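You operate a simulated robot arm through the tools that you are given. There is no shell and no other tool.

Carry out the task below with a simulated two-armed robot. There is one attempt and no reset: what you move stays moved.

## Task
Give the coldest of tiles 1, 2 and 3 one warmer cycle.
Fine: open the air valve, switch on, lay the tile on the size 4 pad, press start and wait. Set down upright: embossing tile one.

It is judged by the outcome, as a careful person would: the job done as asked, and still so three seconds after it is handed in. It fails if anything else is knocked over, pushed out of place, dropped, spilled or broken.

## Robot
Two 7-joint arms with two-finger parallel grippers on one trunk, on a base that drives. Base frame: it is fixed to the floor where the robot stands at the start and does not move with it; the origin is under the middle of the robot, x ahead of it, y to its left, z up; the surface under the hand at the start is at about z = 812. Readings come in mm, rad, newtons and seconds.
The left shoulder is at the start at [90, 171, 1213], the right one opposite. With the tool pointing down near the work surface each hand reaches from about 100 to 860 mm from the robot's upright axis, wherever it stands, measured 20 degrees to its own side. Places, roughly: cooling air valve [700, 200, 900]; size four pad [600, -400, 800]; warmer main switch [400, -500, 800]; warmer start button [400, -300, 800]. Payload 4.4 kg a hand.
The TCP of each hand is the grasp point between the finger pads, 23 mm short of the fingertips. In the tool frame z runs along the fingers and y along their closing line. The gripper opens to 94 mm. The fingers are 38 mm wide and 10 mm thick; the gripper's body (54 by 96 mm) begins 39 mm behind the TCP.
Orientation is that of the tool frame in the base frame, as a unit quaternion [x, y, z, w]. With the fingers straight down and closing along the base's y, the tool's x points along the base's -x, its y along +y and its z along -z.

## Interface
- The arms move only by the tool jog_arm. It takes "left_steps", "right_steps" or both (then of equal length, played together; a hand with none holds still); each is a list of rows, each a list of 7 numbers: the shift along the tool's x, y, z in mm, then the turn, a rotation vector about the tool's x, y, z in rad, then the finger opening in mm, from 0 to 94. In form: [[dx, dy, dz, ax, ay, az, claw], ...]. A call has 1 to 20 rows; each row is the pose to reach, as a shift and turn from the pose commanded when the call began, along the tool's axes at that moment. A row lasts 0.2 s, in which the tool goes at most 50 mm and 0.15 rad; a call with a longer step from one row to the next is refused whole, and so is a gripper value outside its range. A pose out of reach is approached as far as the arm can. The call stops where the force on the tool passes 40 N (or 10 N more than at its start, if that is more) or the arm is blocked; 0.2 s more then pass. Each finger travels about 72 mm/s and halts on what it meets, pressing with about 21 N; the grip force reading is that of the motor and also rises with nothing between the fingers. The clock runs only during rows and for 0.2 s after the last one: add rows that repeat a pose to give the fingers time. It gives the time, the measured TCP pose, the force on the tool (base axes), the opening and the grip force at its end, in the units of the frame above (readings bear some noise), with the torque about the TCP (base axes, N m) and any sound that the robot's microphone picked up.
- Cameras (640 x 400 px; columns grow to the right, rows downward): "scene" is now at [184.8, -33.6, 1347.6]; the picture's right is [-0.40, -0.92, 0.00], its down [-0.60, 0.26, -0.76] and it looks along [0.69, -0.30, -0.65] (base axes); focal length 214 px, centre (320, 200). "left" rides on the left gripper at [86, -16, -74] in its tool frame; the picture's right is [0.18, 0.98, 0.00], its down [-0.58, 0.11, -0.81] and it looks along [-0.79, 0.15, 0.59] (tool axes); focal length 243 px, centre (320, 200). "right" rides on the right gripper at [86, 16, -74] in its tool frame; the picture's right is [-0.18, 0.98, 0.00], its down [-0.58, -0.11, -0.81] and it looks along [-0.79, -0.15, 0.59] (tool axes); focal length 243 px, centre (320, 200). There is no depth. A picture from a camera that has moved, and an enlarged one, comes with that camera's place and axes in the base frame and with its lens.
- camera(camera): a new picture of that camera. No time passes.
- slide_trunk(by): slides the trunk up (or, below 0, down) by that many mm; the arms and the scene camera ride with it, the base frame stays. It gives what a move gives, with no picture.
- roll_base(legs): drives the robot by 1 to 6 legs, each [ahead, left, turn to the left] in mm, mm and rad, along the robot's own axes; the way and the turn of a leg run together, so that a leg with both is an arc; at most 1500 mm and 3.142 rad a leg. The arms and the cameras ride along, it lands a little off, and it stops where it bumps. It gives what a move gives.
- aim_head(pan, tilt): turns the head with the scene camera to pan (to the left, within 1.396 rad either way) and tilt (down, from -0.506 to 1.204), counted from straight ahead of the robot. It gives what a move gives.
- enlarge(camera, box): a new picture of the part [left, top, right, bottom] of that camera's present view, enlarged. No time passes.
- close_job(): hands the job in; it is judged then, once.

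Nothing tells you exact positions but the pictures and the camera data. Unless the task says otherwise, let go and move clear before handing in.

The tools are called by a JSON object that holds its "method" and its "body". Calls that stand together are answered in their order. jog_arm: Moves the arms, as the interface text tells. Its arguments: {"type":"object","properties":{"left_steps":{"type":"array"},"right_steps":{"type":"array"}},"required":[]} The other tools are called the same way: slide_trunk (by) slides the trunk up or down; roll_base (legs) drives the base; aim_head (pan, tilt) turns the head that bears the scene camera; camera (camera) takes a picture; enlarge (camera, box) takes an enlarged picture of a part of a camera's view; close_job () hands the job in.

At the start:

```text
time: 0.0
left_tool_pos: [509.0, 59.4, 1209.5]
left_orientation: [0.0, 1.0, 0.0, 0.0]
left_contact_force: [0.1, 0.2, -0.6]
left_wrist_torque: [0.0, -0.04, 0.02]
left_grip_width: 94.2
left_grasp_force: 0.0
right_tool_pos: [400.1, -346.7, 1155.6]
right_orientation: [0.0, 1.0, -0.001, -0.001]
right_contact_force: [-0.7, 0.2, -0.1]
right_wrist_torque: [0.04, -0.01, 0.0]
right_grip_width: 94.2
right_grasp_force: 0.0
trunk travel left (down, up): [-225.0, 163.0]
robot x, y, heading: [-1.0, -1.4, -0.002]
head pan, tilt: [-0.41, 0.712]
```

scene: 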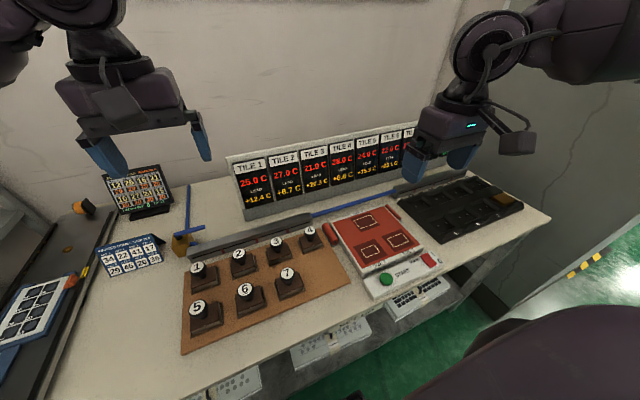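
right: 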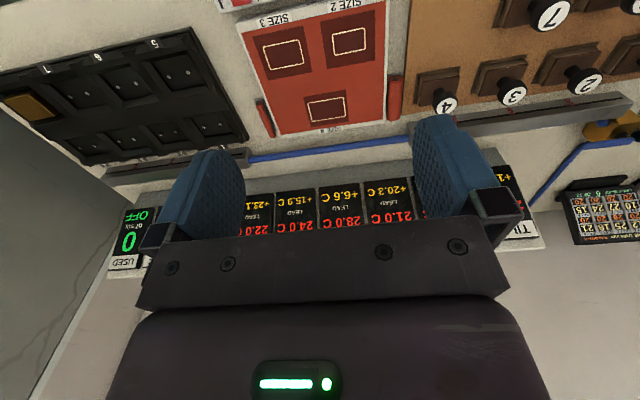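
left: 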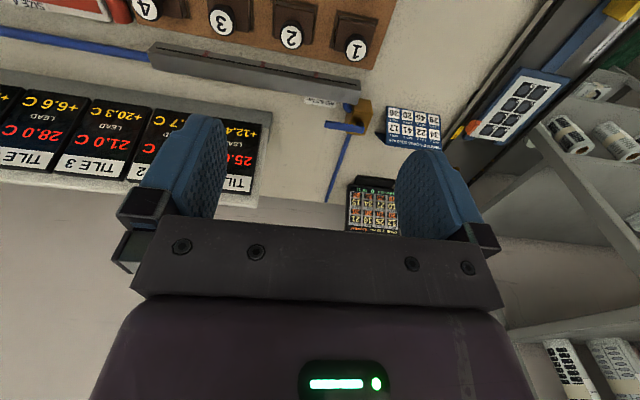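

I see a bench with seven tiles on a brown board, a row of temperature displays, a red warmer with three pads, and a valve at left-back. I'll look closer before moving anything.

{"method": "enlarge", "body": {"camera": "scene", "box": [220, 120, 420, 220]}}

{"method": "enlarge", "body": {"camera": "scene", "box": [170, 200, 350, 350]}}

{"method": "enlarge", "body": {"camera": "scene", "box": [320, 180, 540, 320]}}

{"method": "enlarge", "body": {"camera": "scene", "box": [60, 150, 240, 290]}}

{"method": "enlarge", "body": {"camera": "left", "box": [260, 60, 500, 240]}}

{"method": "enlarge", "body": {"camera": "right", "box": [200, 0, 440, 150]}}

```text
3.20 times, centred on (320, 170) of scene
camera zoom: at [184.8, -33.6, 1347.6], right [-0.4, -0.92, 0.0], down [-0.6, 0.26, -0.76], along [0.69, -0.3, -0.65], focal length 686 px, centre (320, 296)
```

zoom: 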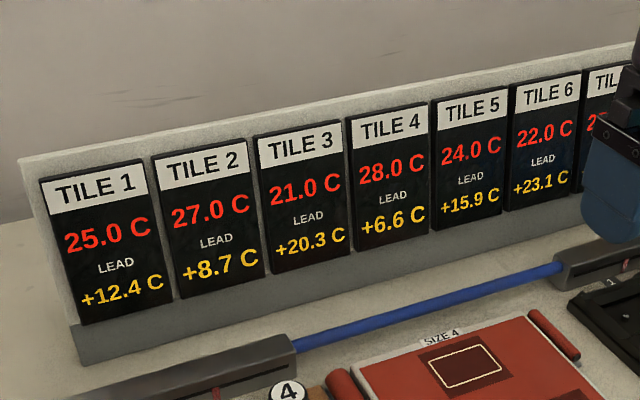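

```text
2.67 times, centred on (260, 275) of scene
camera zoom: at [184.8, -33.6, 1347.6], right [-0.4, -0.92, 0.0], down [-0.6, 0.26, -0.76], along [0.69, -0.3, -0.65], focal length 572 px, centre (480, 0)
```

zoom: 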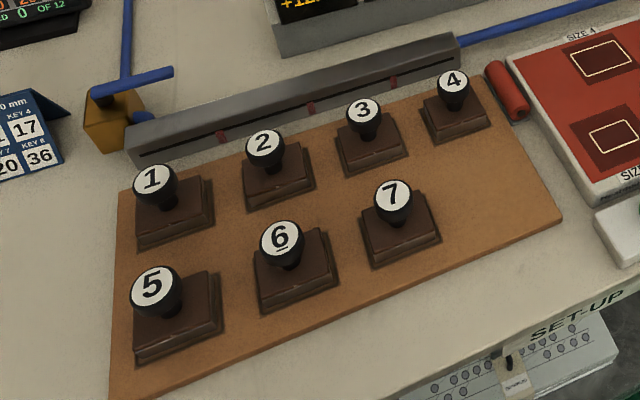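

```text
2.86 times, centred on (430, 250) of scene
camera zoom: at [184.8, -33.6, 1347.6], right [-0.4, -0.92, 0.0], down [-0.6, 0.26, -0.76], along [0.69, -0.3, -0.65], focal length 613 px, centre (6, 57)
```

zoom: 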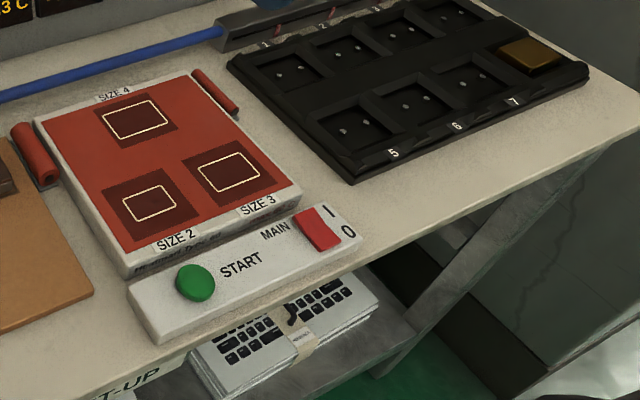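

```text
2.86 times, centred on (150, 220) of scene
camera zoom: at [184.8, -33.6, 1347.6], right [-0.4, -0.92, 0.0], down [-0.6, 0.26, -0.76], along [0.69, -0.3, -0.65], focal length 613 px, centre (806, 143)
```

zoom: 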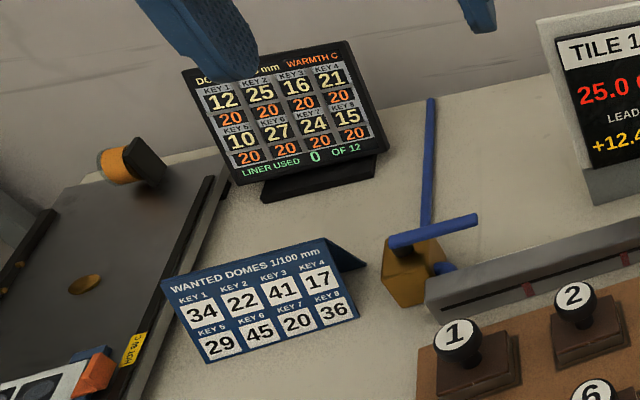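

```text
2.22 times, centred on (380, 150) of left
camera zoom: at [423.2, 44.2, 1282.6], right [-0.18, 0.98, 0.0], down [0.58, 0.11, 0.81], along [0.79, 0.15, -0.59], focal length 539 px, centre (187, 311)
```

zoom: 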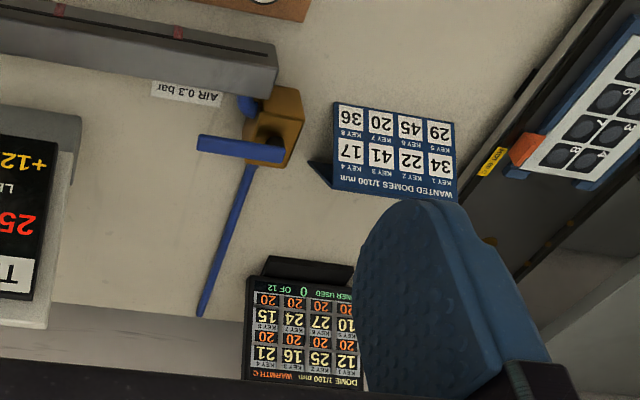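

```text
2.67 times, centred on (320, 75) of right
camera zoom: at [314.1, -331.0, 1230.1], right [0.18, 0.98, 0.0], down [0.58, -0.11, 0.81], along [0.79, -0.15, -0.59], focal length 647 px, centre (320, 533)
```

zoom: 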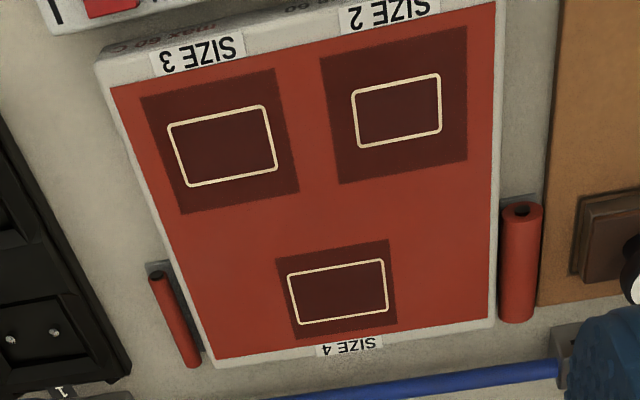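

The displays read tile 1: 25.0, tile 2: 27.0, tile 3: 21.0 °C, each with a "LEAD" figure whose meaning I want to check. I'll look around for any signs that explain it.

{"method": "enlarge", "body": {"camera": "right", "box": [90, 150, 290, 290]}}

{"method": "enlarge", "body": {"camera": "right", "box": [0, 0, 260, 180]}}

{"method": "enlarge", "body": {"camera": "scene", "box": [0, 180, 180, 340]}}

{"method": "enlarge", "body": {"camera": "scene", "box": [180, 290, 460, 400]}}

{"method": "aim_head", "body": {"pan": 0.3, "tilt": 0.5}}

{"method": "camera", "body": {"camera": "scene"}}

{"method": "aim_head", "body": {"pan": -0.9, "tilt": 0.6}}

{"method": "camera", "body": {"camera": "scene"}}

```text
2.86 times, centred on (190, 220) of right
camera zoom: at [314.1, -331.0, 1230.1], right [0.18, 0.98, 0.0], down [0.58, -0.11, 0.81], along [0.79, -0.15, -0.59], focal length 693 px, centre (691, 143)
```

zoom: 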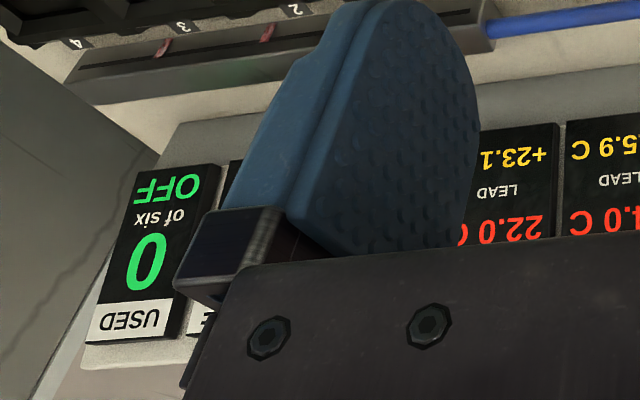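

```text
2.22 times, centred on (130, 90) of right
camera zoom: at [314.1, -331.0, 1230.1], right [0.18, 0.98, 0.0], down [0.58, -0.11, 0.81], along [0.79, -0.15, -0.59], focal length 539 px, centre (742, 444)
```

zoom: 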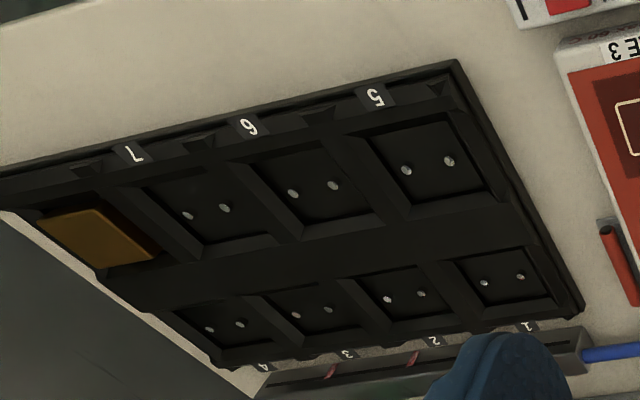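

```text
2.50 times, centred on (90, 260) of scene
camera zoom: at [184.8, -33.6, 1347.6], right [-0.4, -0.92, 0.0], down [-0.6, 0.26, -0.76], along [0.69, -0.3, -0.65], focal length 536 px, centre (895, 50)
```

zoom: 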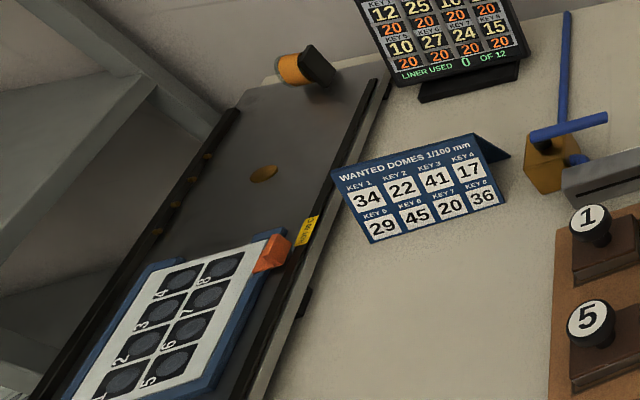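

```text
2.29 times, centred on (320, 345) of scene
camera zoom: at [184.8, -33.6, 1347.6], right [-0.4, -0.92, 0.0], down [-0.6, 0.26, -0.76], along [0.69, -0.3, -0.65], focal length 490 px, centre (320, -131)
```

zoom: 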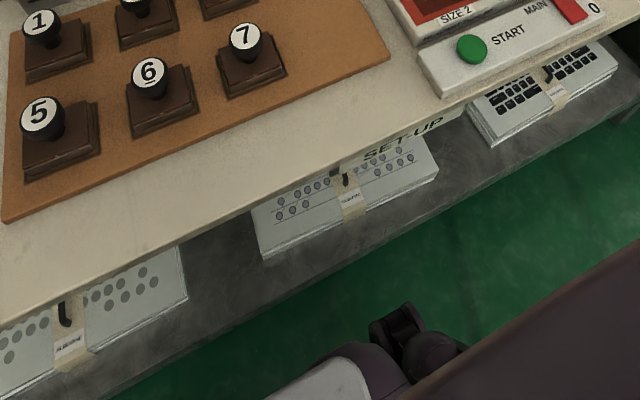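

```text
time: 1.1
left_tool_pos: [507.8, 59.3, 1208.8]
left_orientation: [0.001, 1.0, 0.0, -0.001]
left_contact_force: [0.3, -0.2, 0.4]
left_wrist_torque: [0.0, 0.0, 0.01]
left_grip_width: 94.1
left_grasp_force: 0.0
right_tool_pos: [400.3, -346.8, 1156.2]
right_orientation: [0.0, 1.0, 0.0, -0.001]
right_contact_force: [0.0, 0.1, 0.1]
right_wrist_torque: [0.01, 0.02, -0.02]
right_grip_width: 93.9
right_grasp_force: 0.0
trunk travel left (down, up): [-225.0, 163.0]
robot x, y, heading: [0.5, 4.7, -0.001]
head pan, tilt: [0.3, 0.499]
```

```text
taken
camera scene: at [194.3, 26.9, 1366.4], right [0.29, -0.96, 0.0], down [-0.46, -0.14, -0.88], along [0.84, 0.26, -0.48], focal length 214 px, centre (320, 200)
```

scene: 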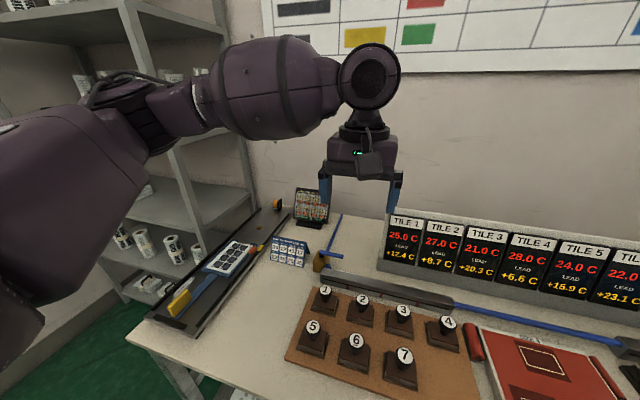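

```text
time: 2.5
left_tool_pos: [507.8, 60.3, 1209.0]
left_orientation: [-0.001, 1.0, -0.001, 0.0]
left_contact_force: [-0.3, 0.5, -0.4]
left_wrist_torque: [0.0, -0.03, 0.01]
left_grip_width: 93.9
left_grasp_force: 0.2
right_tool_pos: [400.6, -346.3, 1156.1]
right_orientation: [0.0, 1.0, 0.0, 0.0]
right_contact_force: [0.1, -0.1, -0.2]
right_wrist_torque: [0.02, 0.0, 0.02]
right_grip_width: 93.9
right_grasp_force: 0.0
trunk travel left (down, up): [-225.0, 163.0]
robot x, y, heading: [2.0, -0.3, -0.002]
head pan, tilt: [-0.901, 0.6]
```

```text
taken
camera scene: at [162.3, -69.1, 1357.3], right [-0.78, -0.62, 0.0], down [-0.35, 0.44, -0.83], along [0.51, -0.65, -0.56], focal length 214 px, centre (320, 200)
```

scene: 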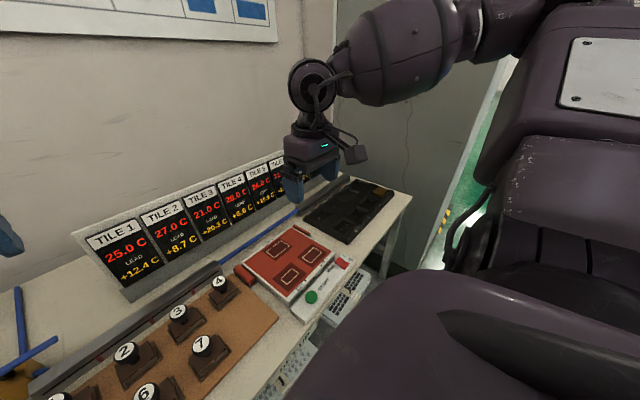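

I still want to know what "LEAD" means, so I'll look at the wall chart, the far end of the display and the warmer's front label.

{"method": "aim_head", "body": {"pan": -0.2, "tilt": 0.0}}

{"method": "camera", "body": {"camera": "scene"}}

{"method": "aim_head", "body": {"pan": -0.5, "tilt": 1.0}}

{"method": "camera", "body": {"camera": "scene"}}

{"method": "enlarge", "body": {"camera": "right", "box": [200, 0, 400, 60]}}

```text
time: 3.5
left_tool_pos: [508.0, 60.3, 1209.6]
left_orientation: [0.0, 1.0, 0.0, 0.001]
left_contact_force: [0.1, 0.4, 0.2]
left_wrist_torque: [-0.02, -0.03, 0.0]
left_grip_width: 94.1
left_grasp_force: 0.1
right_tool_pos: [400.8, -346.3, 1156.6]
right_orientation: [-0.001, 1.0, 0.0, 0.0]
right_contact_force: [0.2, 0.5, -0.7]
right_wrist_torque: [0.04, 0.02, 0.01]
right_grip_width: 93.7
right_grasp_force: 0.1
trunk travel left (down, up): [-225.0, 163.0]
robot x, y, heading: [1.0, 0.7, -0.002]
head pan, tilt: [-0.201, 0.0]
```

```text
taken
camera scene: at [195.6, -17.9, 1412.5], right [-0.2, -0.98, 0.0], down [0.0, 0.0, -1.0], along [0.98, -0.2, 0.0], focal length 214 px, centre (320, 200)
```

scene: 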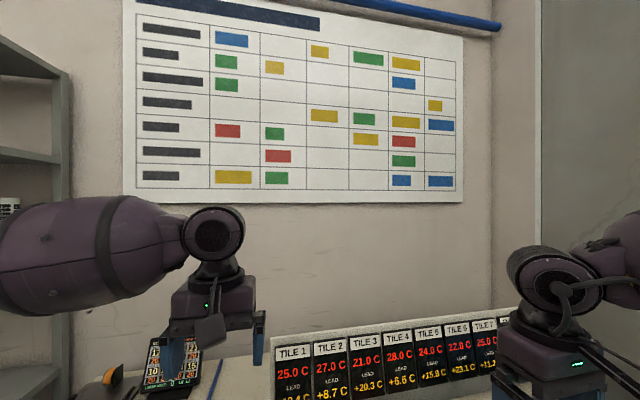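

```text
time: 4.8
left_tool_pos: [509.3, 59.8, 1209.2]
left_orientation: [0.0, 1.0, 0.0, 0.0]
left_contact_force: [0.0, 0.1, -0.1]
left_wrist_torque: [0.02, -0.02, -0.01]
left_grip_width: 94.1
left_grasp_force: 0.1
right_tool_pos: [400.0, -347.4, 1155.3]
right_orientation: [-0.001, 1.0, 0.0, 0.001]
right_contact_force: [-0.3, -0.2, 0.8]
right_wrist_torque: [0.02, 0.03, 0.04]
right_grip_width: 94.2
right_grasp_force: 0.0
trunk travel left (down, up): [-225.0, 163.0]
robot x, y, heading: [-2.2, 2.4, -0.0]
head pan, tilt: [-0.499, 1.0]
```

```text
taken
camera scene: at [168.6, -33.3, 1325.4], right [-0.48, -0.88, 0.0], down [-0.74, 0.4, -0.54], along [0.47, -0.26, -0.84], focal length 214 px, centre (320, 200)
```

scene: 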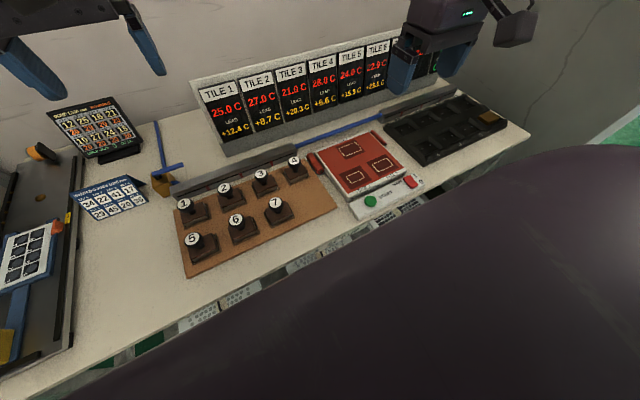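

```text
3.20 times, centred on (300, 30) of right
camera zoom: at [314.2, -331.0, 1230.1], right [0.18, 0.98, 0.0], down [0.58, -0.11, 0.81], along [0.79, -0.15, -0.59], focal length 776 px, centre (384, 744)
```

zoom: 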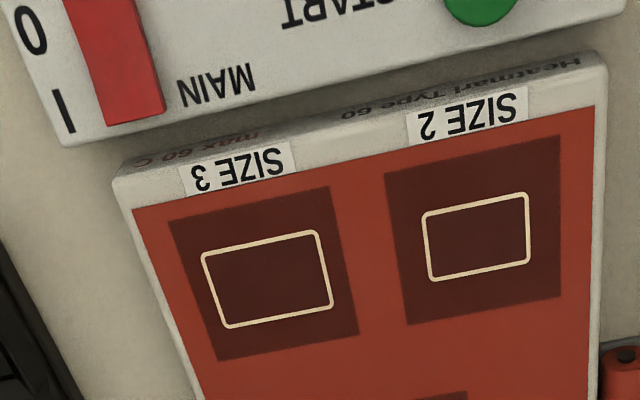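

Everything but "LEAD" is clear: the big red figures are the tile temperatures, and tile 3 (21.0 °C) is the coldest of 1–3. Next I'll study the valve at about (700, 200) up close, using the head and the left wrist camera.

{"method": "aim_head", "body": {"pan": 0.2, "tilt": 0.75}}

{"method": "camera", "body": {"camera": "scene"}}

{"method": "enlarge", "body": {"camera": "scene", "box": [240, 100, 400, 200]}}

{"method": "enlarge", "body": {"camera": "left", "box": [300, 70, 420, 190]}}

```text
time: 5.9
left_tool_pos: [509.3, 58.5, 1209.9]
left_orientation: [0.0, 1.0, 0.0, 0.001]
left_contact_force: [-1.1, -0.6, -0.2]
left_wrist_torque: [-0.01, -0.02, 0.02]
left_grip_width: 94.0
left_grasp_force: 0.2
right_tool_pos: [400.8, -346.7, 1155.7]
right_orientation: [0.0, 1.0, 0.0, 0.0]
right_contact_force: [-0.3, 0.7, 0.0]
right_wrist_torque: [-0.01, -0.01, 0.01]
right_grip_width: 94.0
right_grasp_force: 0.1
trunk travel left (down, up): [-225.0, 163.0]
robot x, y, heading: [-2.6, -3.3, -0.002]
head pan, tilt: [0.201, 0.75]
```

```text
taken
camera scene: at [188.6, 16.5, 1344.4], right [0.2, -0.98, 0.0], down [-0.67, -0.14, -0.73], along [0.72, 0.15, -0.68], focal length 214 px, centre (320, 200)
```

scene: 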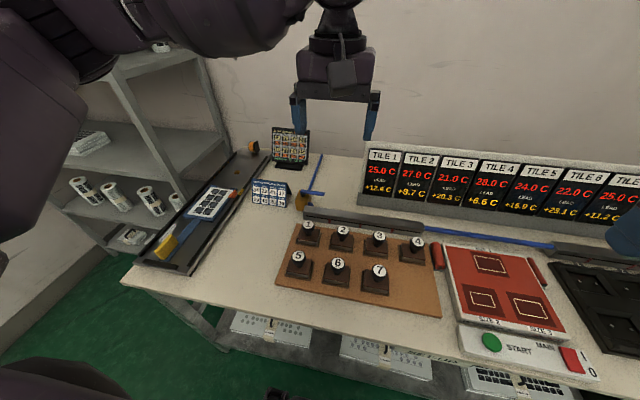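

```text
4.00 times, centred on (320, 150) of scene
camera zoom: at [188.6, 16.5, 1344.4], right [0.2, -0.98, 0.0], down [-0.67, -0.14, -0.73], along [0.72, 0.15, -0.68], focal length 858 px, centre (320, 400)
```

zoom: 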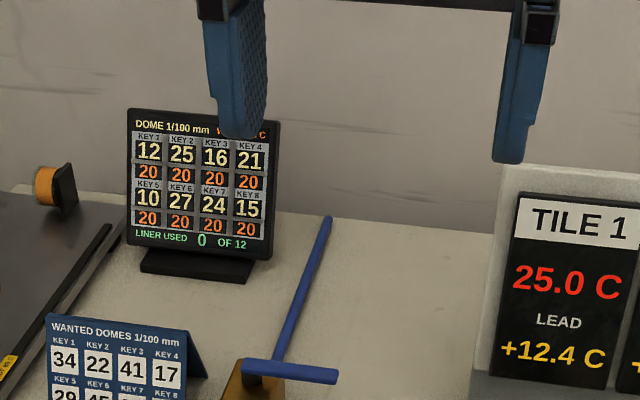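

```text
3.33 times, centred on (360, 130) of left
camera zoom: at [423.2, 44.2, 1282.6], right [-0.18, 0.98, 0.0], down [0.58, 0.11, 0.81], along [0.79, 0.15, -0.59], focal length 809 px, centre (187, 433)
```

zoom: 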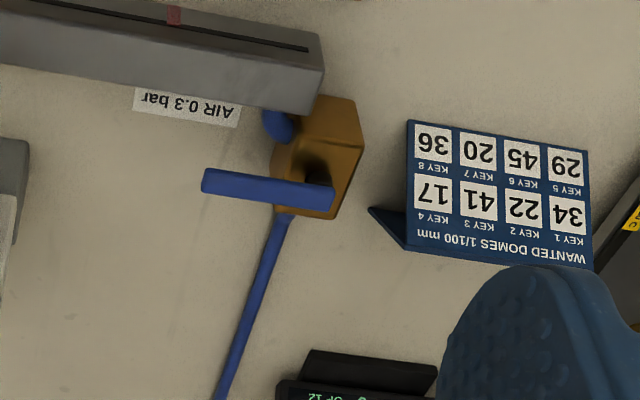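

The valve has a blue lever pivoting at roughly (724, 193, 861) and pointing toward -y, across the hose line, so it is closed. I'll bring the left hand above it for a close look.

{"method": "jog_arm", "body": {"left_steps": [[-25, 15, 25, 0, 0, 0, 94], [-55, 32, 55, 0, 0, 0, 94], [-82, 48, 82, 0, 0, 0, 60], [-109, 64, 109, 0, 0, 0, 30], [-136, 80, 136, 0, 0, 0, 0], [-163, 96, 163, 0, 0, 0, 0], [-190, 110, 190, 0, 0, 0, 0], [-217, 120, 205, 0, 0, 0, 0], [-217, 120, 205, 0, 0, 0, 0], [-217, 120, 205, 0, 0, 0, 0]]}}

{"method": "camera", "body": {"camera": "left"}}

{"method": "camera", "body": {"camera": "scene"}}

```text
time: 8.1
left_tool_pos: [724.6, 178.6, 1001.6]
left_orientation: [0.001, 1.0, 0.0, 0.0]
left_contact_force: [0.0, -0.6, 1.0]
left_wrist_torque: [-0.03, -0.01, 0.01]
left_grip_width: 0.2
left_grasp_force: 20.8
right_tool_pos: [401.7, -346.2, 1155.7]
right_orientation: [0.0, 1.0, -0.001, 0.0]
right_contact_force: [0.5, 0.2, -0.2]
right_wrist_torque: [0.01, -0.01, -0.02]
right_grip_width: 93.9
right_grasp_force: 0.1
trunk travel left (down, up): [-225.0, 163.0]
robot x, y, heading: [-1.7, 1.0, -0.002]
head pan, tilt: [0.201, 0.75]
```

```text
taken
camera left: at [638.5, 162.9, 1074.7], right [-0.18, 0.98, 0.0], down [0.58, 0.11, 0.81], along [0.79, 0.15, -0.59], focal length 243 px, centre (320, 200)
```

left: 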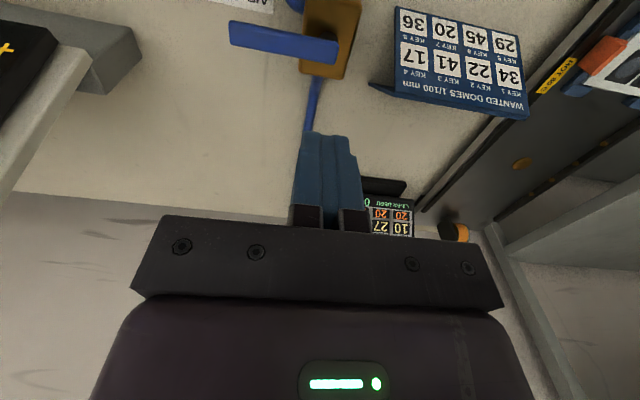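

```text
taken
camera scene: at [188.8, 16.5, 1344.4], right [0.2, -0.98, 0.0], down [-0.67, -0.14, -0.73], along [0.72, 0.15, -0.68], focal length 214 px, centre (320, 200)
```

scene: 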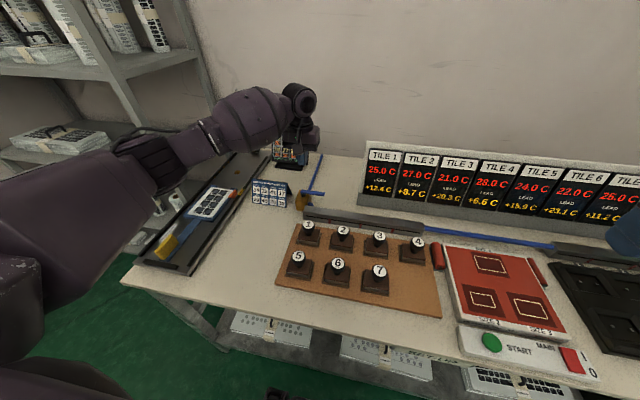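

The lever ends check out at about (722, 111) and (721, 193) at z≈861. I'll check the grey channel's height beside it before lowering the closed fingers on its near side.

{"method": "enlarge", "body": {"camera": "scene", "box": [270, 170, 390, 240]}}

{"method": "enlarge", "body": {"camera": "left", "box": [200, 0, 400, 120]}}

```text
5.33 times, centred on (330, 205) of scene
camera zoom: at [188.8, 16.5, 1344.4], right [0.2, -0.98, 0.0], down [-0.67, -0.14, -0.73], along [0.72, 0.15, -0.68], focal length 1144 px, centre (267, 173)
```

zoom: 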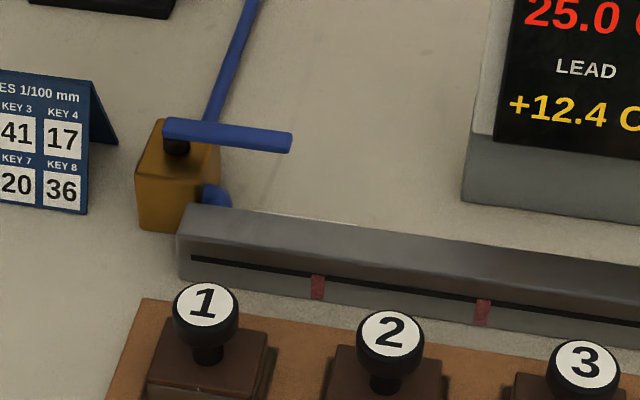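

```text
3.20 times, centred on (300, 60) of left
camera zoom: at [638.5, 162.9, 1074.7], right [-0.18, 0.98, 0.0], down [0.58, 0.11, 0.81], along [0.79, 0.15, -0.59], focal length 776 px, centre (384, 648)
```

zoom: 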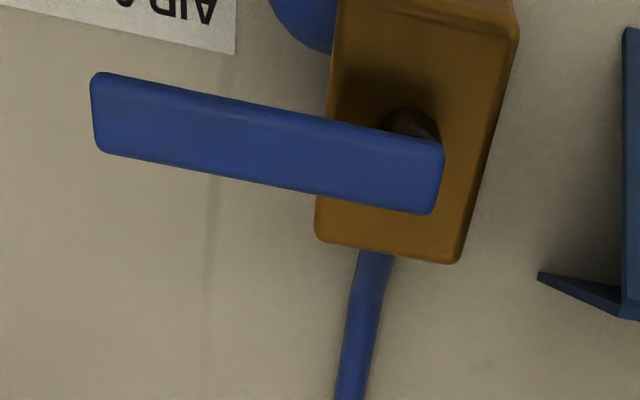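

The fingers will clear the channel (top around 840). I'll lower the closed left fingers on the near side of the lever's free end.

{"method": "jog_arm", "body": {"left_steps": [[20, -25, 0, 0, 0, 0, 0], [37, -46, 20, 0, 0, 0, 0], [37, -46, 60, 0, 0, 0, 0], [37, -46, 95, 0, 0, 0, 0], [37, -46, 126, 0, 0, 0, 0], [37, -46, 126, 0, 0, 0, 0]]}}

{"method": "enlarge", "body": {"camera": "scene", "box": [270, 170, 390, 240]}}

{"method": "camera", "body": {"camera": "left"}}

```text
time: 9.5
left_tool_pos: [688.8, 133.4, 877.7]
left_orientation: [0.0, 1.0, 0.0, 0.0]
left_contact_force: [0.3, 0.4, 0.5]
left_wrist_torque: [0.0, -0.02, -0.02]
left_grip_width: 0.1
left_grasp_force: 21.2
right_tool_pos: [399.7, -347.8, 1156.4]
right_orientation: [0.0, 1.0, -0.001, 0.0]
right_contact_force: [0.0, 0.5, 0.1]
right_wrist_torque: [0.02, 0.04, 0.0]
right_grip_width: 94.4
right_grasp_force: 0.1
trunk travel left (down, up): [-225.0, 163.0]
robot x, y, heading: [-3.5, 0.8, -0.003]
head pan, tilt: [0.201, 0.75]
```

```text
5.33 times, centred on (330, 205) of scene
camera zoom: at [188.2, 16.6, 1344.6], right [0.2, -0.98, 0.0], down [-0.67, -0.14, -0.73], along [0.72, 0.15, -0.68], focal length 1144 px, centre (267, 173)
```

zoom: 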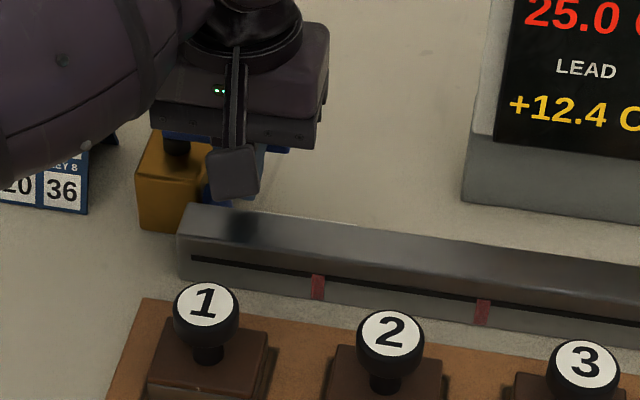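

```text
taken
camera left: at [602.8, 118.3, 951.6], right [-0.18, 0.98, 0.0], down [0.58, 0.11, 0.81], along [0.79, 0.15, -0.59], focal length 243 px, centre (320, 200)
```

left: 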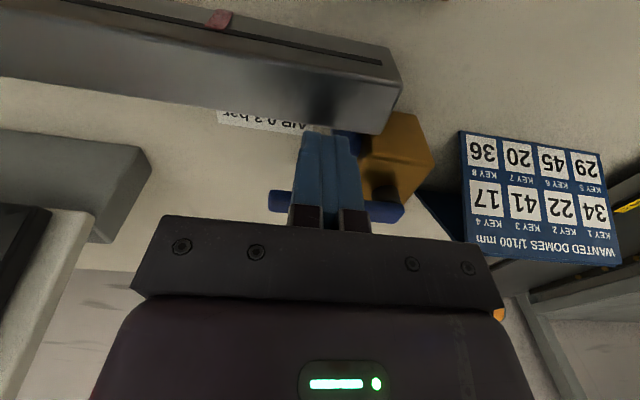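

The fingers are between me and the lever at the right height. I'll now sweep the lever's free end away from the robot in a quarter arc.

{"method": "jog_arm", "body": {"left_steps": [[-5, 0, 2, 0, 0, 0, 0], [-12, -4, 2, 0, 0, 0, 0], [-18, -6, 2, 0, 0, 0, 0], [-26, -7, 2, 0, 0, 0, 0], [-34, -7.5, 2, 0, 0, 0, 0], [-42, -7, 2, 0, 0, 0, 0], [-50, -4.5, 2, 0, 0, 0, 0], [-58, -1, 2, 0, 0, 0, 0], [-66, 5, 2, 0, 0, 0, 0], [-73, 12, 2, 0, 0, 0, 0], [-79, 19, 2, 0, 0, 0, 0], [-83, 27, 2, 0, 0, 0, 0], [-86, 35, 2, 0, 0, 0, 0], [-86, 38, 2, 0, 0, 0, 0]]}}

{"method": "camera", "body": {"camera": "left"}}

```text
time: 12.5
left_tool_pos: [774.5, 165.7, 877.0]
left_orientation: [0.001, 1.0, -0.001, 0.0]
left_contact_force: [-1.8, -12.3, -2.6]
left_wrist_torque: [-0.11, -0.06, 0.24]
left_grip_width: 0.2
left_grasp_force: 20.8
right_tool_pos: [400.7, -349.6, 1155.1]
right_orientation: [0.0, 1.0, 0.0, 0.0]
right_contact_force: [-0.1, 1.2, 0.1]
right_wrist_torque: [-0.01, -0.02, -0.01]
right_grip_width: 93.7
right_grasp_force: 0.0
trunk travel left (down, up): [-225.0, 163.0]
robot x, y, heading: [2.3, 0.2, -0.001]
head pan, tilt: [0.201, 0.75]
```

```text
taken
camera left: at [688.5, 151.8, 949.4], right [-0.18, 0.98, 0.0], down [0.58, 0.11, 0.81], along [0.79, 0.15, -0.59], focal length 243 px, centre (320, 200)
```

left: 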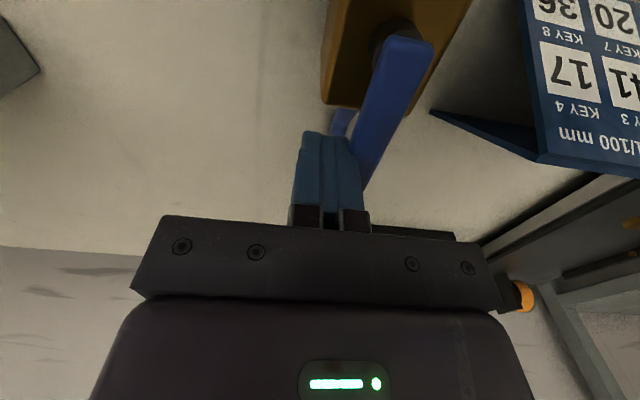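

The lever now lies along the hose, with about 12 N resistance, as if at its stop. I'll nudge it a bit more to confirm, then back away.

{"method": "jog_arm", "body": {"left_steps": [[0, 5, 0, 0, 0, 0, 0], [0, 9, 0, 0, 0, 0, 0], [0, 9, 0, 0, 0, 0, 0]]}}

{"method": "jog_arm", "body": {"left_steps": [[0, -15, 0, 0, 0, 0, 0], [0, -45, 0, 0, 0, 0, 0], [20, -50, -40, 0, 0, 0, 0], [40, -50, -85, 0, 0, 0, 0], [60, -30, -120, 0, 0, 0, 0], [60, -10, -140, 0, 0, 0, 0]]}}

{"method": "camera", "body": {"camera": "left"}}

{"method": "camera", "body": {"camera": "scene"}}

```text
time: 13.1
left_tool_pos: [773.8, 167.7, 876.2]
left_orientation: [0.007, 1.0, -0.007, 0.001]
left_contact_force: [0.3, -10.6, -3.6]
left_wrist_torque: [-0.09, -0.1, 0.21]
left_grip_width: 0.0
left_grasp_force: 20.7
right_tool_pos: [399.5, -349.0, 1156.0]
right_orientation: [0.002, 1.0, 0.0, 0.0]
right_contact_force: [1.1, 0.8, 0.3]
right_wrist_torque: [-0.05, 0.01, 0.0]
right_grip_width: 94.1
right_grasp_force: 0.1
trunk travel left (down, up): [-225.0, 163.0]
robot x, y, heading: [-3.1, -0.3, -0.006]
head pan, tilt: [0.201, 0.75]
stopped in row 2 (left hand): the force on the tool passed its limit at 43 N (the readings are from after the stop); the commanded pose is now the measured one
```

```text
time: 14.4
left_tool_pos: [712.5, 157.0, 1017.8]
left_orientation: [0.005, 1.0, -0.004, 0.001]
left_contact_force: [0.3, 0.4, 0.0]
left_wrist_torque: [-0.01, 0.0, 0.01]
left_grip_width: 0.0
left_grasp_force: 21.3
right_tool_pos: [399.3, -348.4, 1156.2]
right_orientation: [0.002, 1.0, 0.0, 0.0]
right_contact_force: [-0.8, 0.4, -0.2]
right_wrist_torque: [0.0, 0.02, -0.05]
right_grip_width: 94.0
right_grasp_force: 0.0
trunk travel left (down, up): [-225.0, 163.0]
robot x, y, heading: [1.4, -4.0, -0.005]
head pan, tilt: [0.201, 0.75]
```

```text
taken
camera left: at [627.9, 143.5, 1090.8], right [-0.17, 0.98, -0.01], down [0.58, 0.11, 0.81], along [0.79, 0.14, -0.59], focal length 243 px, centre (320, 200)
```

left: 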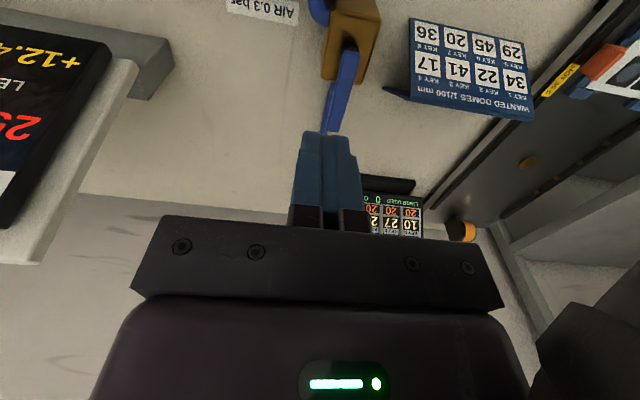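

```text
taken
camera scene: at [188.5, 15.6, 1344.5], right [0.2, -0.98, 0.0], down [-0.67, -0.13, -0.73], along [0.72, 0.14, -0.68], focal length 214 px, centre (320, 200)
```

scene: 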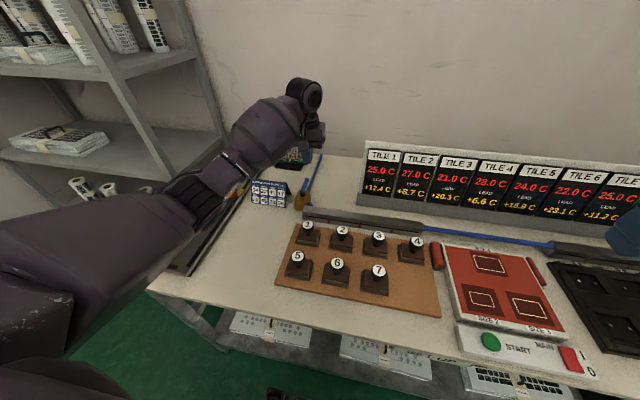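

The valve lever is against its stop, in line with the hose. I'll park the left arm and look at the warmer's switch.

{"method": "jog_arm", "body": {"left_steps": [[40, 10, -20, 0, 0, 0, 0], [80, 20, -40, 0, 0, 0, 0], [120, 30, -60, 0, 0, 0, 0], [160, 40, -80, 0, 0, 0, 0], [200, 60, -100, 0, 0, 0, 0]], "right_steps": [[0, -20, 0, 0, 0, 0, 60], [0, -40, 20, 0, 0, 0, 30], [10, -65, 50, 0, 0, 0, 0], [15, -90, 90, 0, 0, 0, 0], [20, -100, 120, 0, 0, 0, 0]]}}

{"method": "aim_head", "body": {"pan": -0.6, "tilt": 0.85}}

{"method": "camera", "body": {"camera": "scene"}}

{"method": "camera", "body": {"camera": "right"}}

```text
time: 15.7
left_tool_pos: [515.3, 223.3, 1120.2]
left_orientation: [0.004, 1.0, -0.005, 0.0]
left_contact_force: [0.3, -0.2, -0.5]
left_wrist_torque: [-0.01, 0.02, 0.01]
left_grip_width: 0.0
left_grasp_force: 20.8
right_tool_pos: [379.7, -447.7, 1036.3]
right_orientation: [0.002, 1.0, -0.001, 0.002]
right_contact_force: [-0.3, 0.0, 0.2]
right_wrist_torque: [-0.01, -0.02, -0.01]
right_grip_width: 0.0
right_grasp_force: 20.9
trunk travel left (down, up): [-225.0, 163.0]
robot x, y, heading: [-1.5, -0.9, -0.0]
head pan, tilt: [0.201, 0.75]
```

```text
time: 16.8
left_tool_pos: [517.8, 222.2, 1119.6]
left_orientation: [0.004, 1.0, -0.005, 0.001]
left_contact_force: [-0.7, -0.4, -0.5]
left_wrist_torque: [-0.01, 0.02, 0.0]
left_grip_width: 0.1
left_grasp_force: 21.2
right_tool_pos: [380.8, -449.7, 1035.5]
right_orientation: [0.001, 1.0, 0.0, 0.001]
right_contact_force: [0.2, 0.2, 0.6]
right_wrist_torque: [0.0, 0.03, -0.03]
right_grip_width: 0.0
right_grasp_force: 21.1
trunk travel left (down, up): [-225.0, 163.0]
robot x, y, heading: [-2.1, -2.2, -0.005]
head pan, tilt: [-0.6, 0.85]
```

```text
taken
camera scene: at [171.7, -45.0, 1336.4], right [-0.57, -0.82, 0.0], down [-0.62, 0.43, -0.66], along [0.54, -0.37, -0.75], focal length 214 px, centre (320, 200)
```

scene: 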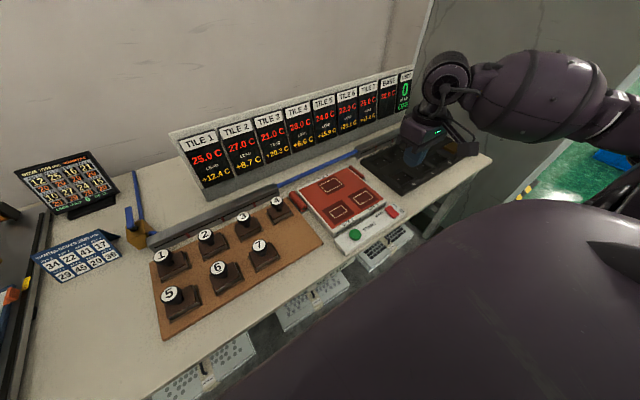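

```text
taken
camera right: at [293.7, -432.1, 1110.2], right [0.19, 0.98, 0.0], down [0.58, -0.11, 0.81], along [0.79, -0.15, -0.59], focal length 243 px, centre (320, 200)
```

right: 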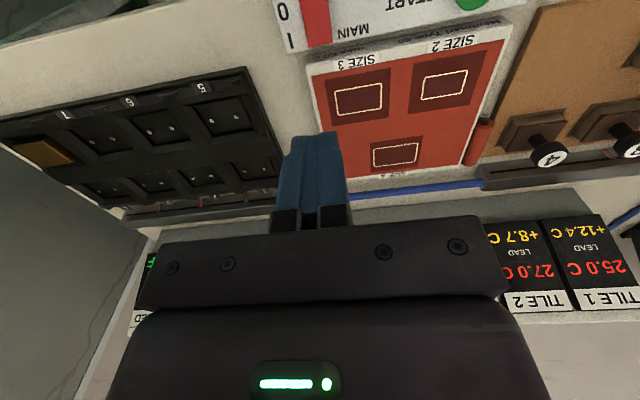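

There is one more display panel between TILE 7 and USED; I'll zoom in on it and on the switch.

{"method": "enlarge", "body": {"camera": "scene", "box": [170, 60, 430, 210]}}

{"method": "enlarge", "body": {"camera": "scene", "box": [330, 60, 430, 130]}}

{"method": "enlarge", "body": {"camera": "scene", "box": [290, 160, 430, 260]}}

{"method": "enlarge", "body": {"camera": "right", "box": [260, 0, 500, 60]}}

```text
2.46 times, centred on (300, 135) of scene
camera zoom: at [171.7, -45.0, 1336.4], right [-0.57, -0.82, 0.0], down [-0.62, 0.43, -0.66], along [0.54, -0.37, -0.75], focal length 528 px, centre (369, 360)
```

zoom: 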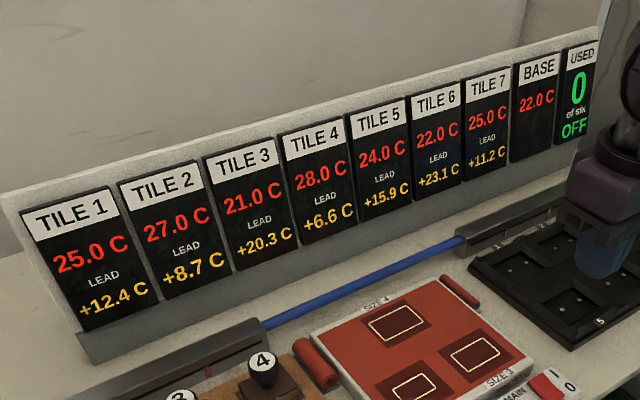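

```text
5.71 times, centred on (380, 95) of scene
camera zoom: at [171.7, -45.0, 1336.4], right [-0.57, -0.82, 0.0], down [-0.62, 0.43, -0.66], along [0.54, -0.37, -0.75], focal length 1226 px, centre (-23, 800)
```

zoom: 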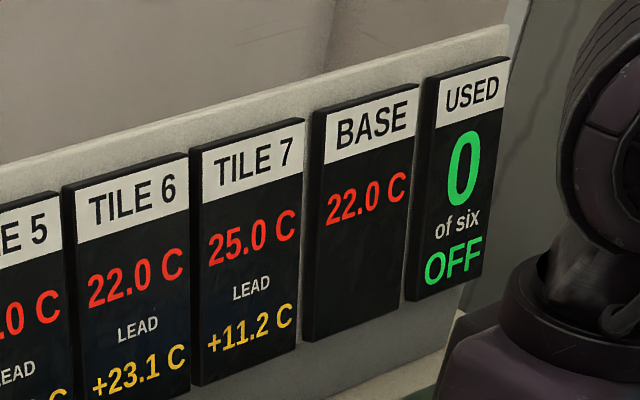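

```text
4.00 times, centred on (360, 210) of scene
camera zoom: at [171.7, -45.0, 1336.4], right [-0.57, -0.82, 0.0], down [-0.62, 0.43, -0.66], along [0.54, -0.37, -0.75], focal length 858 px, centre (160, 160)
```

zoom: 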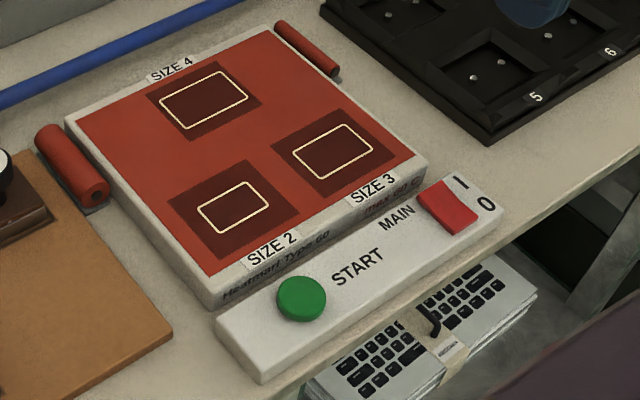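

```text
2.67 times, centred on (380, 30) of right
camera zoom: at [293.7, -432.1, 1110.2], right [0.19, 0.98, 0.0], down [0.58, -0.11, 0.81], along [0.79, -0.15, -0.59], focal length 647 px, centre (160, 653)
```

zoom: 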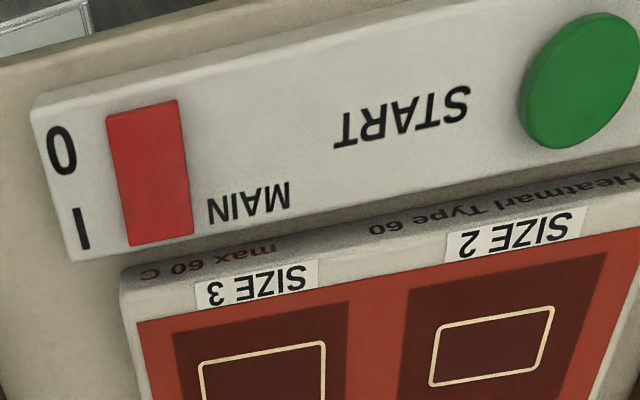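

The rocker's "I" end is at about (390, -451) and the warmer body begins just behind it, so I'll turn the right hand 90° to make the closed fingertips narrow along x, then press only that end.

{"method": "jog_arm", "body": {"right_steps": [[0, 0, 0, 0, 0, 0.143, 0], [0, 0, 0, 0, 0, 0.286, 0], [0, 0, 0, 0, 0, 0.428, 0], [0, 0, 0, 0, 0, 0.571, 0], [0, 0, 10, 0, 0, 0.714, 0], [0, 0, 20, 0, 0, 0.857, 0], [-2, 0, 30, 0, 0, 1.0, 0], [-4, 0, 50, 0, 0, 1.142, 0], [-6, 0, 70, 0, 0, 1.285, 0], [-8, 0, 90, 0, 0, 1.428, 0], [-8, -1, 110, 0, 0, 1.571, 0], [-8, -1, 110, 0, 0, 1.571, 0]]}}

{"method": "camera", "body": {"camera": "right"}}

{"method": "enlarge", "body": {"camera": "scene", "box": [290, 130, 490, 260]}}

```text
time: 19.4
left_tool_pos: [516.4, 223.1, 1120.2]
left_orientation: [0.004, 1.0, -0.005, 0.0]
left_contact_force: [-0.1, 0.0, 0.6]
left_wrist_torque: [0.0, 0.03, -0.02]
left_grip_width: 0.0
left_grasp_force: 21.0
right_tool_pos: [387.3, -450.9, 926.7]
right_orientation: [0.709, 0.705, 0.0, 0.0]
right_contact_force: [-0.1, -0.2, 0.1]
right_wrist_torque: [-0.01, 0.03, 0.04]
right_grip_width: 0.1
right_grasp_force: 21.1
trunk travel left (down, up): [-225.0, 163.0]
robot x, y, heading: [-0.4, 0.5, -0.004]
head pan, tilt: [-0.6, 0.85]
```

```text
taken
camera right: at [404.9, -363.8, 1000.7], right [0.98, -0.19, 0.0], down [-0.11, -0.58, 0.81], along [-0.15, -0.79, -0.59], focal length 243 px, centre (320, 200)
```

right: 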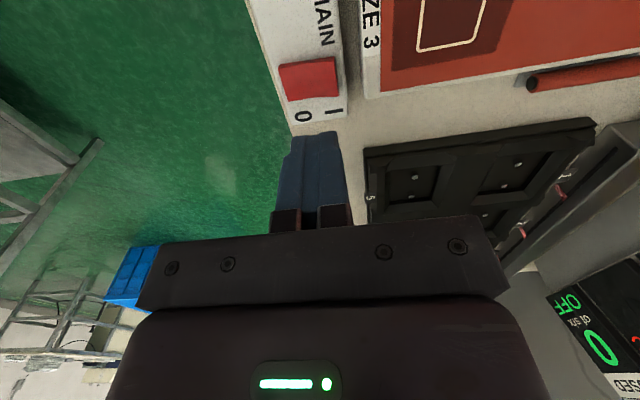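

```text
3.08 times, centred on (390, 195) of scene
camera zoom: at [171.6, -44.9, 1336.5], right [-0.57, -0.82, 0.0], down [-0.62, 0.43, -0.66], along [0.54, -0.37, -0.75], focal length 660 px, centre (105, 215)
```

zoom: 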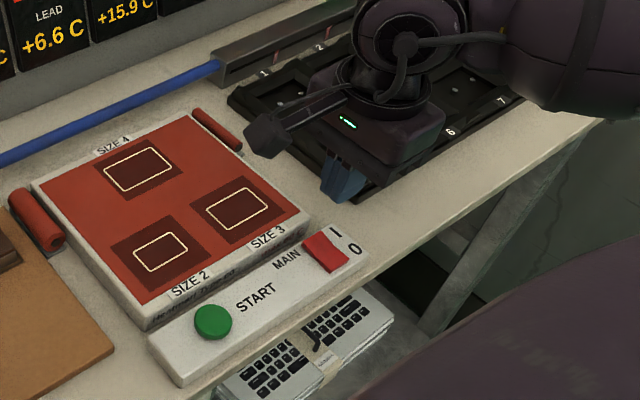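

Triangulating again puts the rocker centre at (380, -451, 825), with the I end reaching x≈400. I'll shift to x≈391 and press down gradually.

{"method": "jog_arm", "body": {"right_steps": [[0, 4, 30, 0, 0, 0, 0], [0, 4, 60, 0, 0, 0, 0], [0, 4, 68, 0, 0, 0, 0], [0, 4, 72, 0, 0, 0, 0], [0, 4, 76, 0, 0, 0, 0], [0, 4, 79, 0, 0, 0, 0], [0, 4, 82, 0, 0, 0, 0]]}}

{"method": "camera", "body": {"camera": "right"}}

{"method": "enlarge", "body": {"camera": "scene", "box": [290, 130, 490, 260]}}

```text
time: 20.8
left_tool_pos: [516.1, 224.0, 1120.0]
left_orientation: [0.005, 1.0, -0.006, 0.001]
left_contact_force: [0.3, -0.5, 0.1]
left_wrist_torque: [0.0, -0.03, -0.01]
left_grip_width: 0.0
left_grasp_force: 21.0
right_tool_pos: [392.0, -448.6, 852.9]
right_orientation: [0.707, 0.707, 0.002, 0.005]
right_contact_force: [-8.7, 0.0, 28.5]
right_wrist_torque: [0.31, 0.49, 0.08]
right_grip_width: 0.0
right_grasp_force: 20.4
trunk travel left (down, up): [-225.0, 163.0]
robot x, y, heading: [-0.3, -0.8, -0.002]
head pan, tilt: [-0.6, 0.85]
stopped in row 7 (right hand): the force on the tool passed its limit at 45 N (the readings are from after the stop); the commanded pose is now the measured one
```

```text
taken
camera right: at [408.0, -362.6, 927.3], right [0.98, -0.18, 0.01], down [-0.12, -0.58, 0.81], along [-0.14, -0.79, -0.59], focal length 243 px, centre (320, 200)
```

right: 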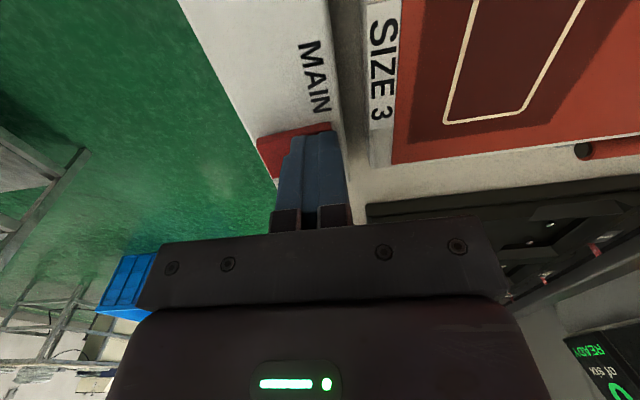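

```text
3.08 times, centred on (390, 195) of scene
camera zoom: at [169.2, -44.0, 1337.0], right [-0.57, -0.82, 0.0], down [-0.62, 0.43, -0.66], along [0.54, -0.38, -0.75], focal length 660 px, centre (105, 215)
```

zoom: 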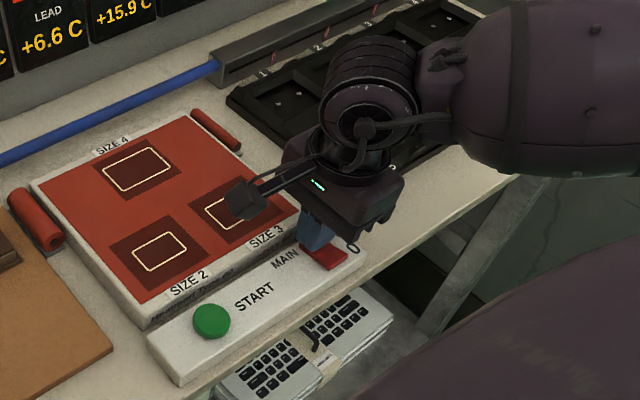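

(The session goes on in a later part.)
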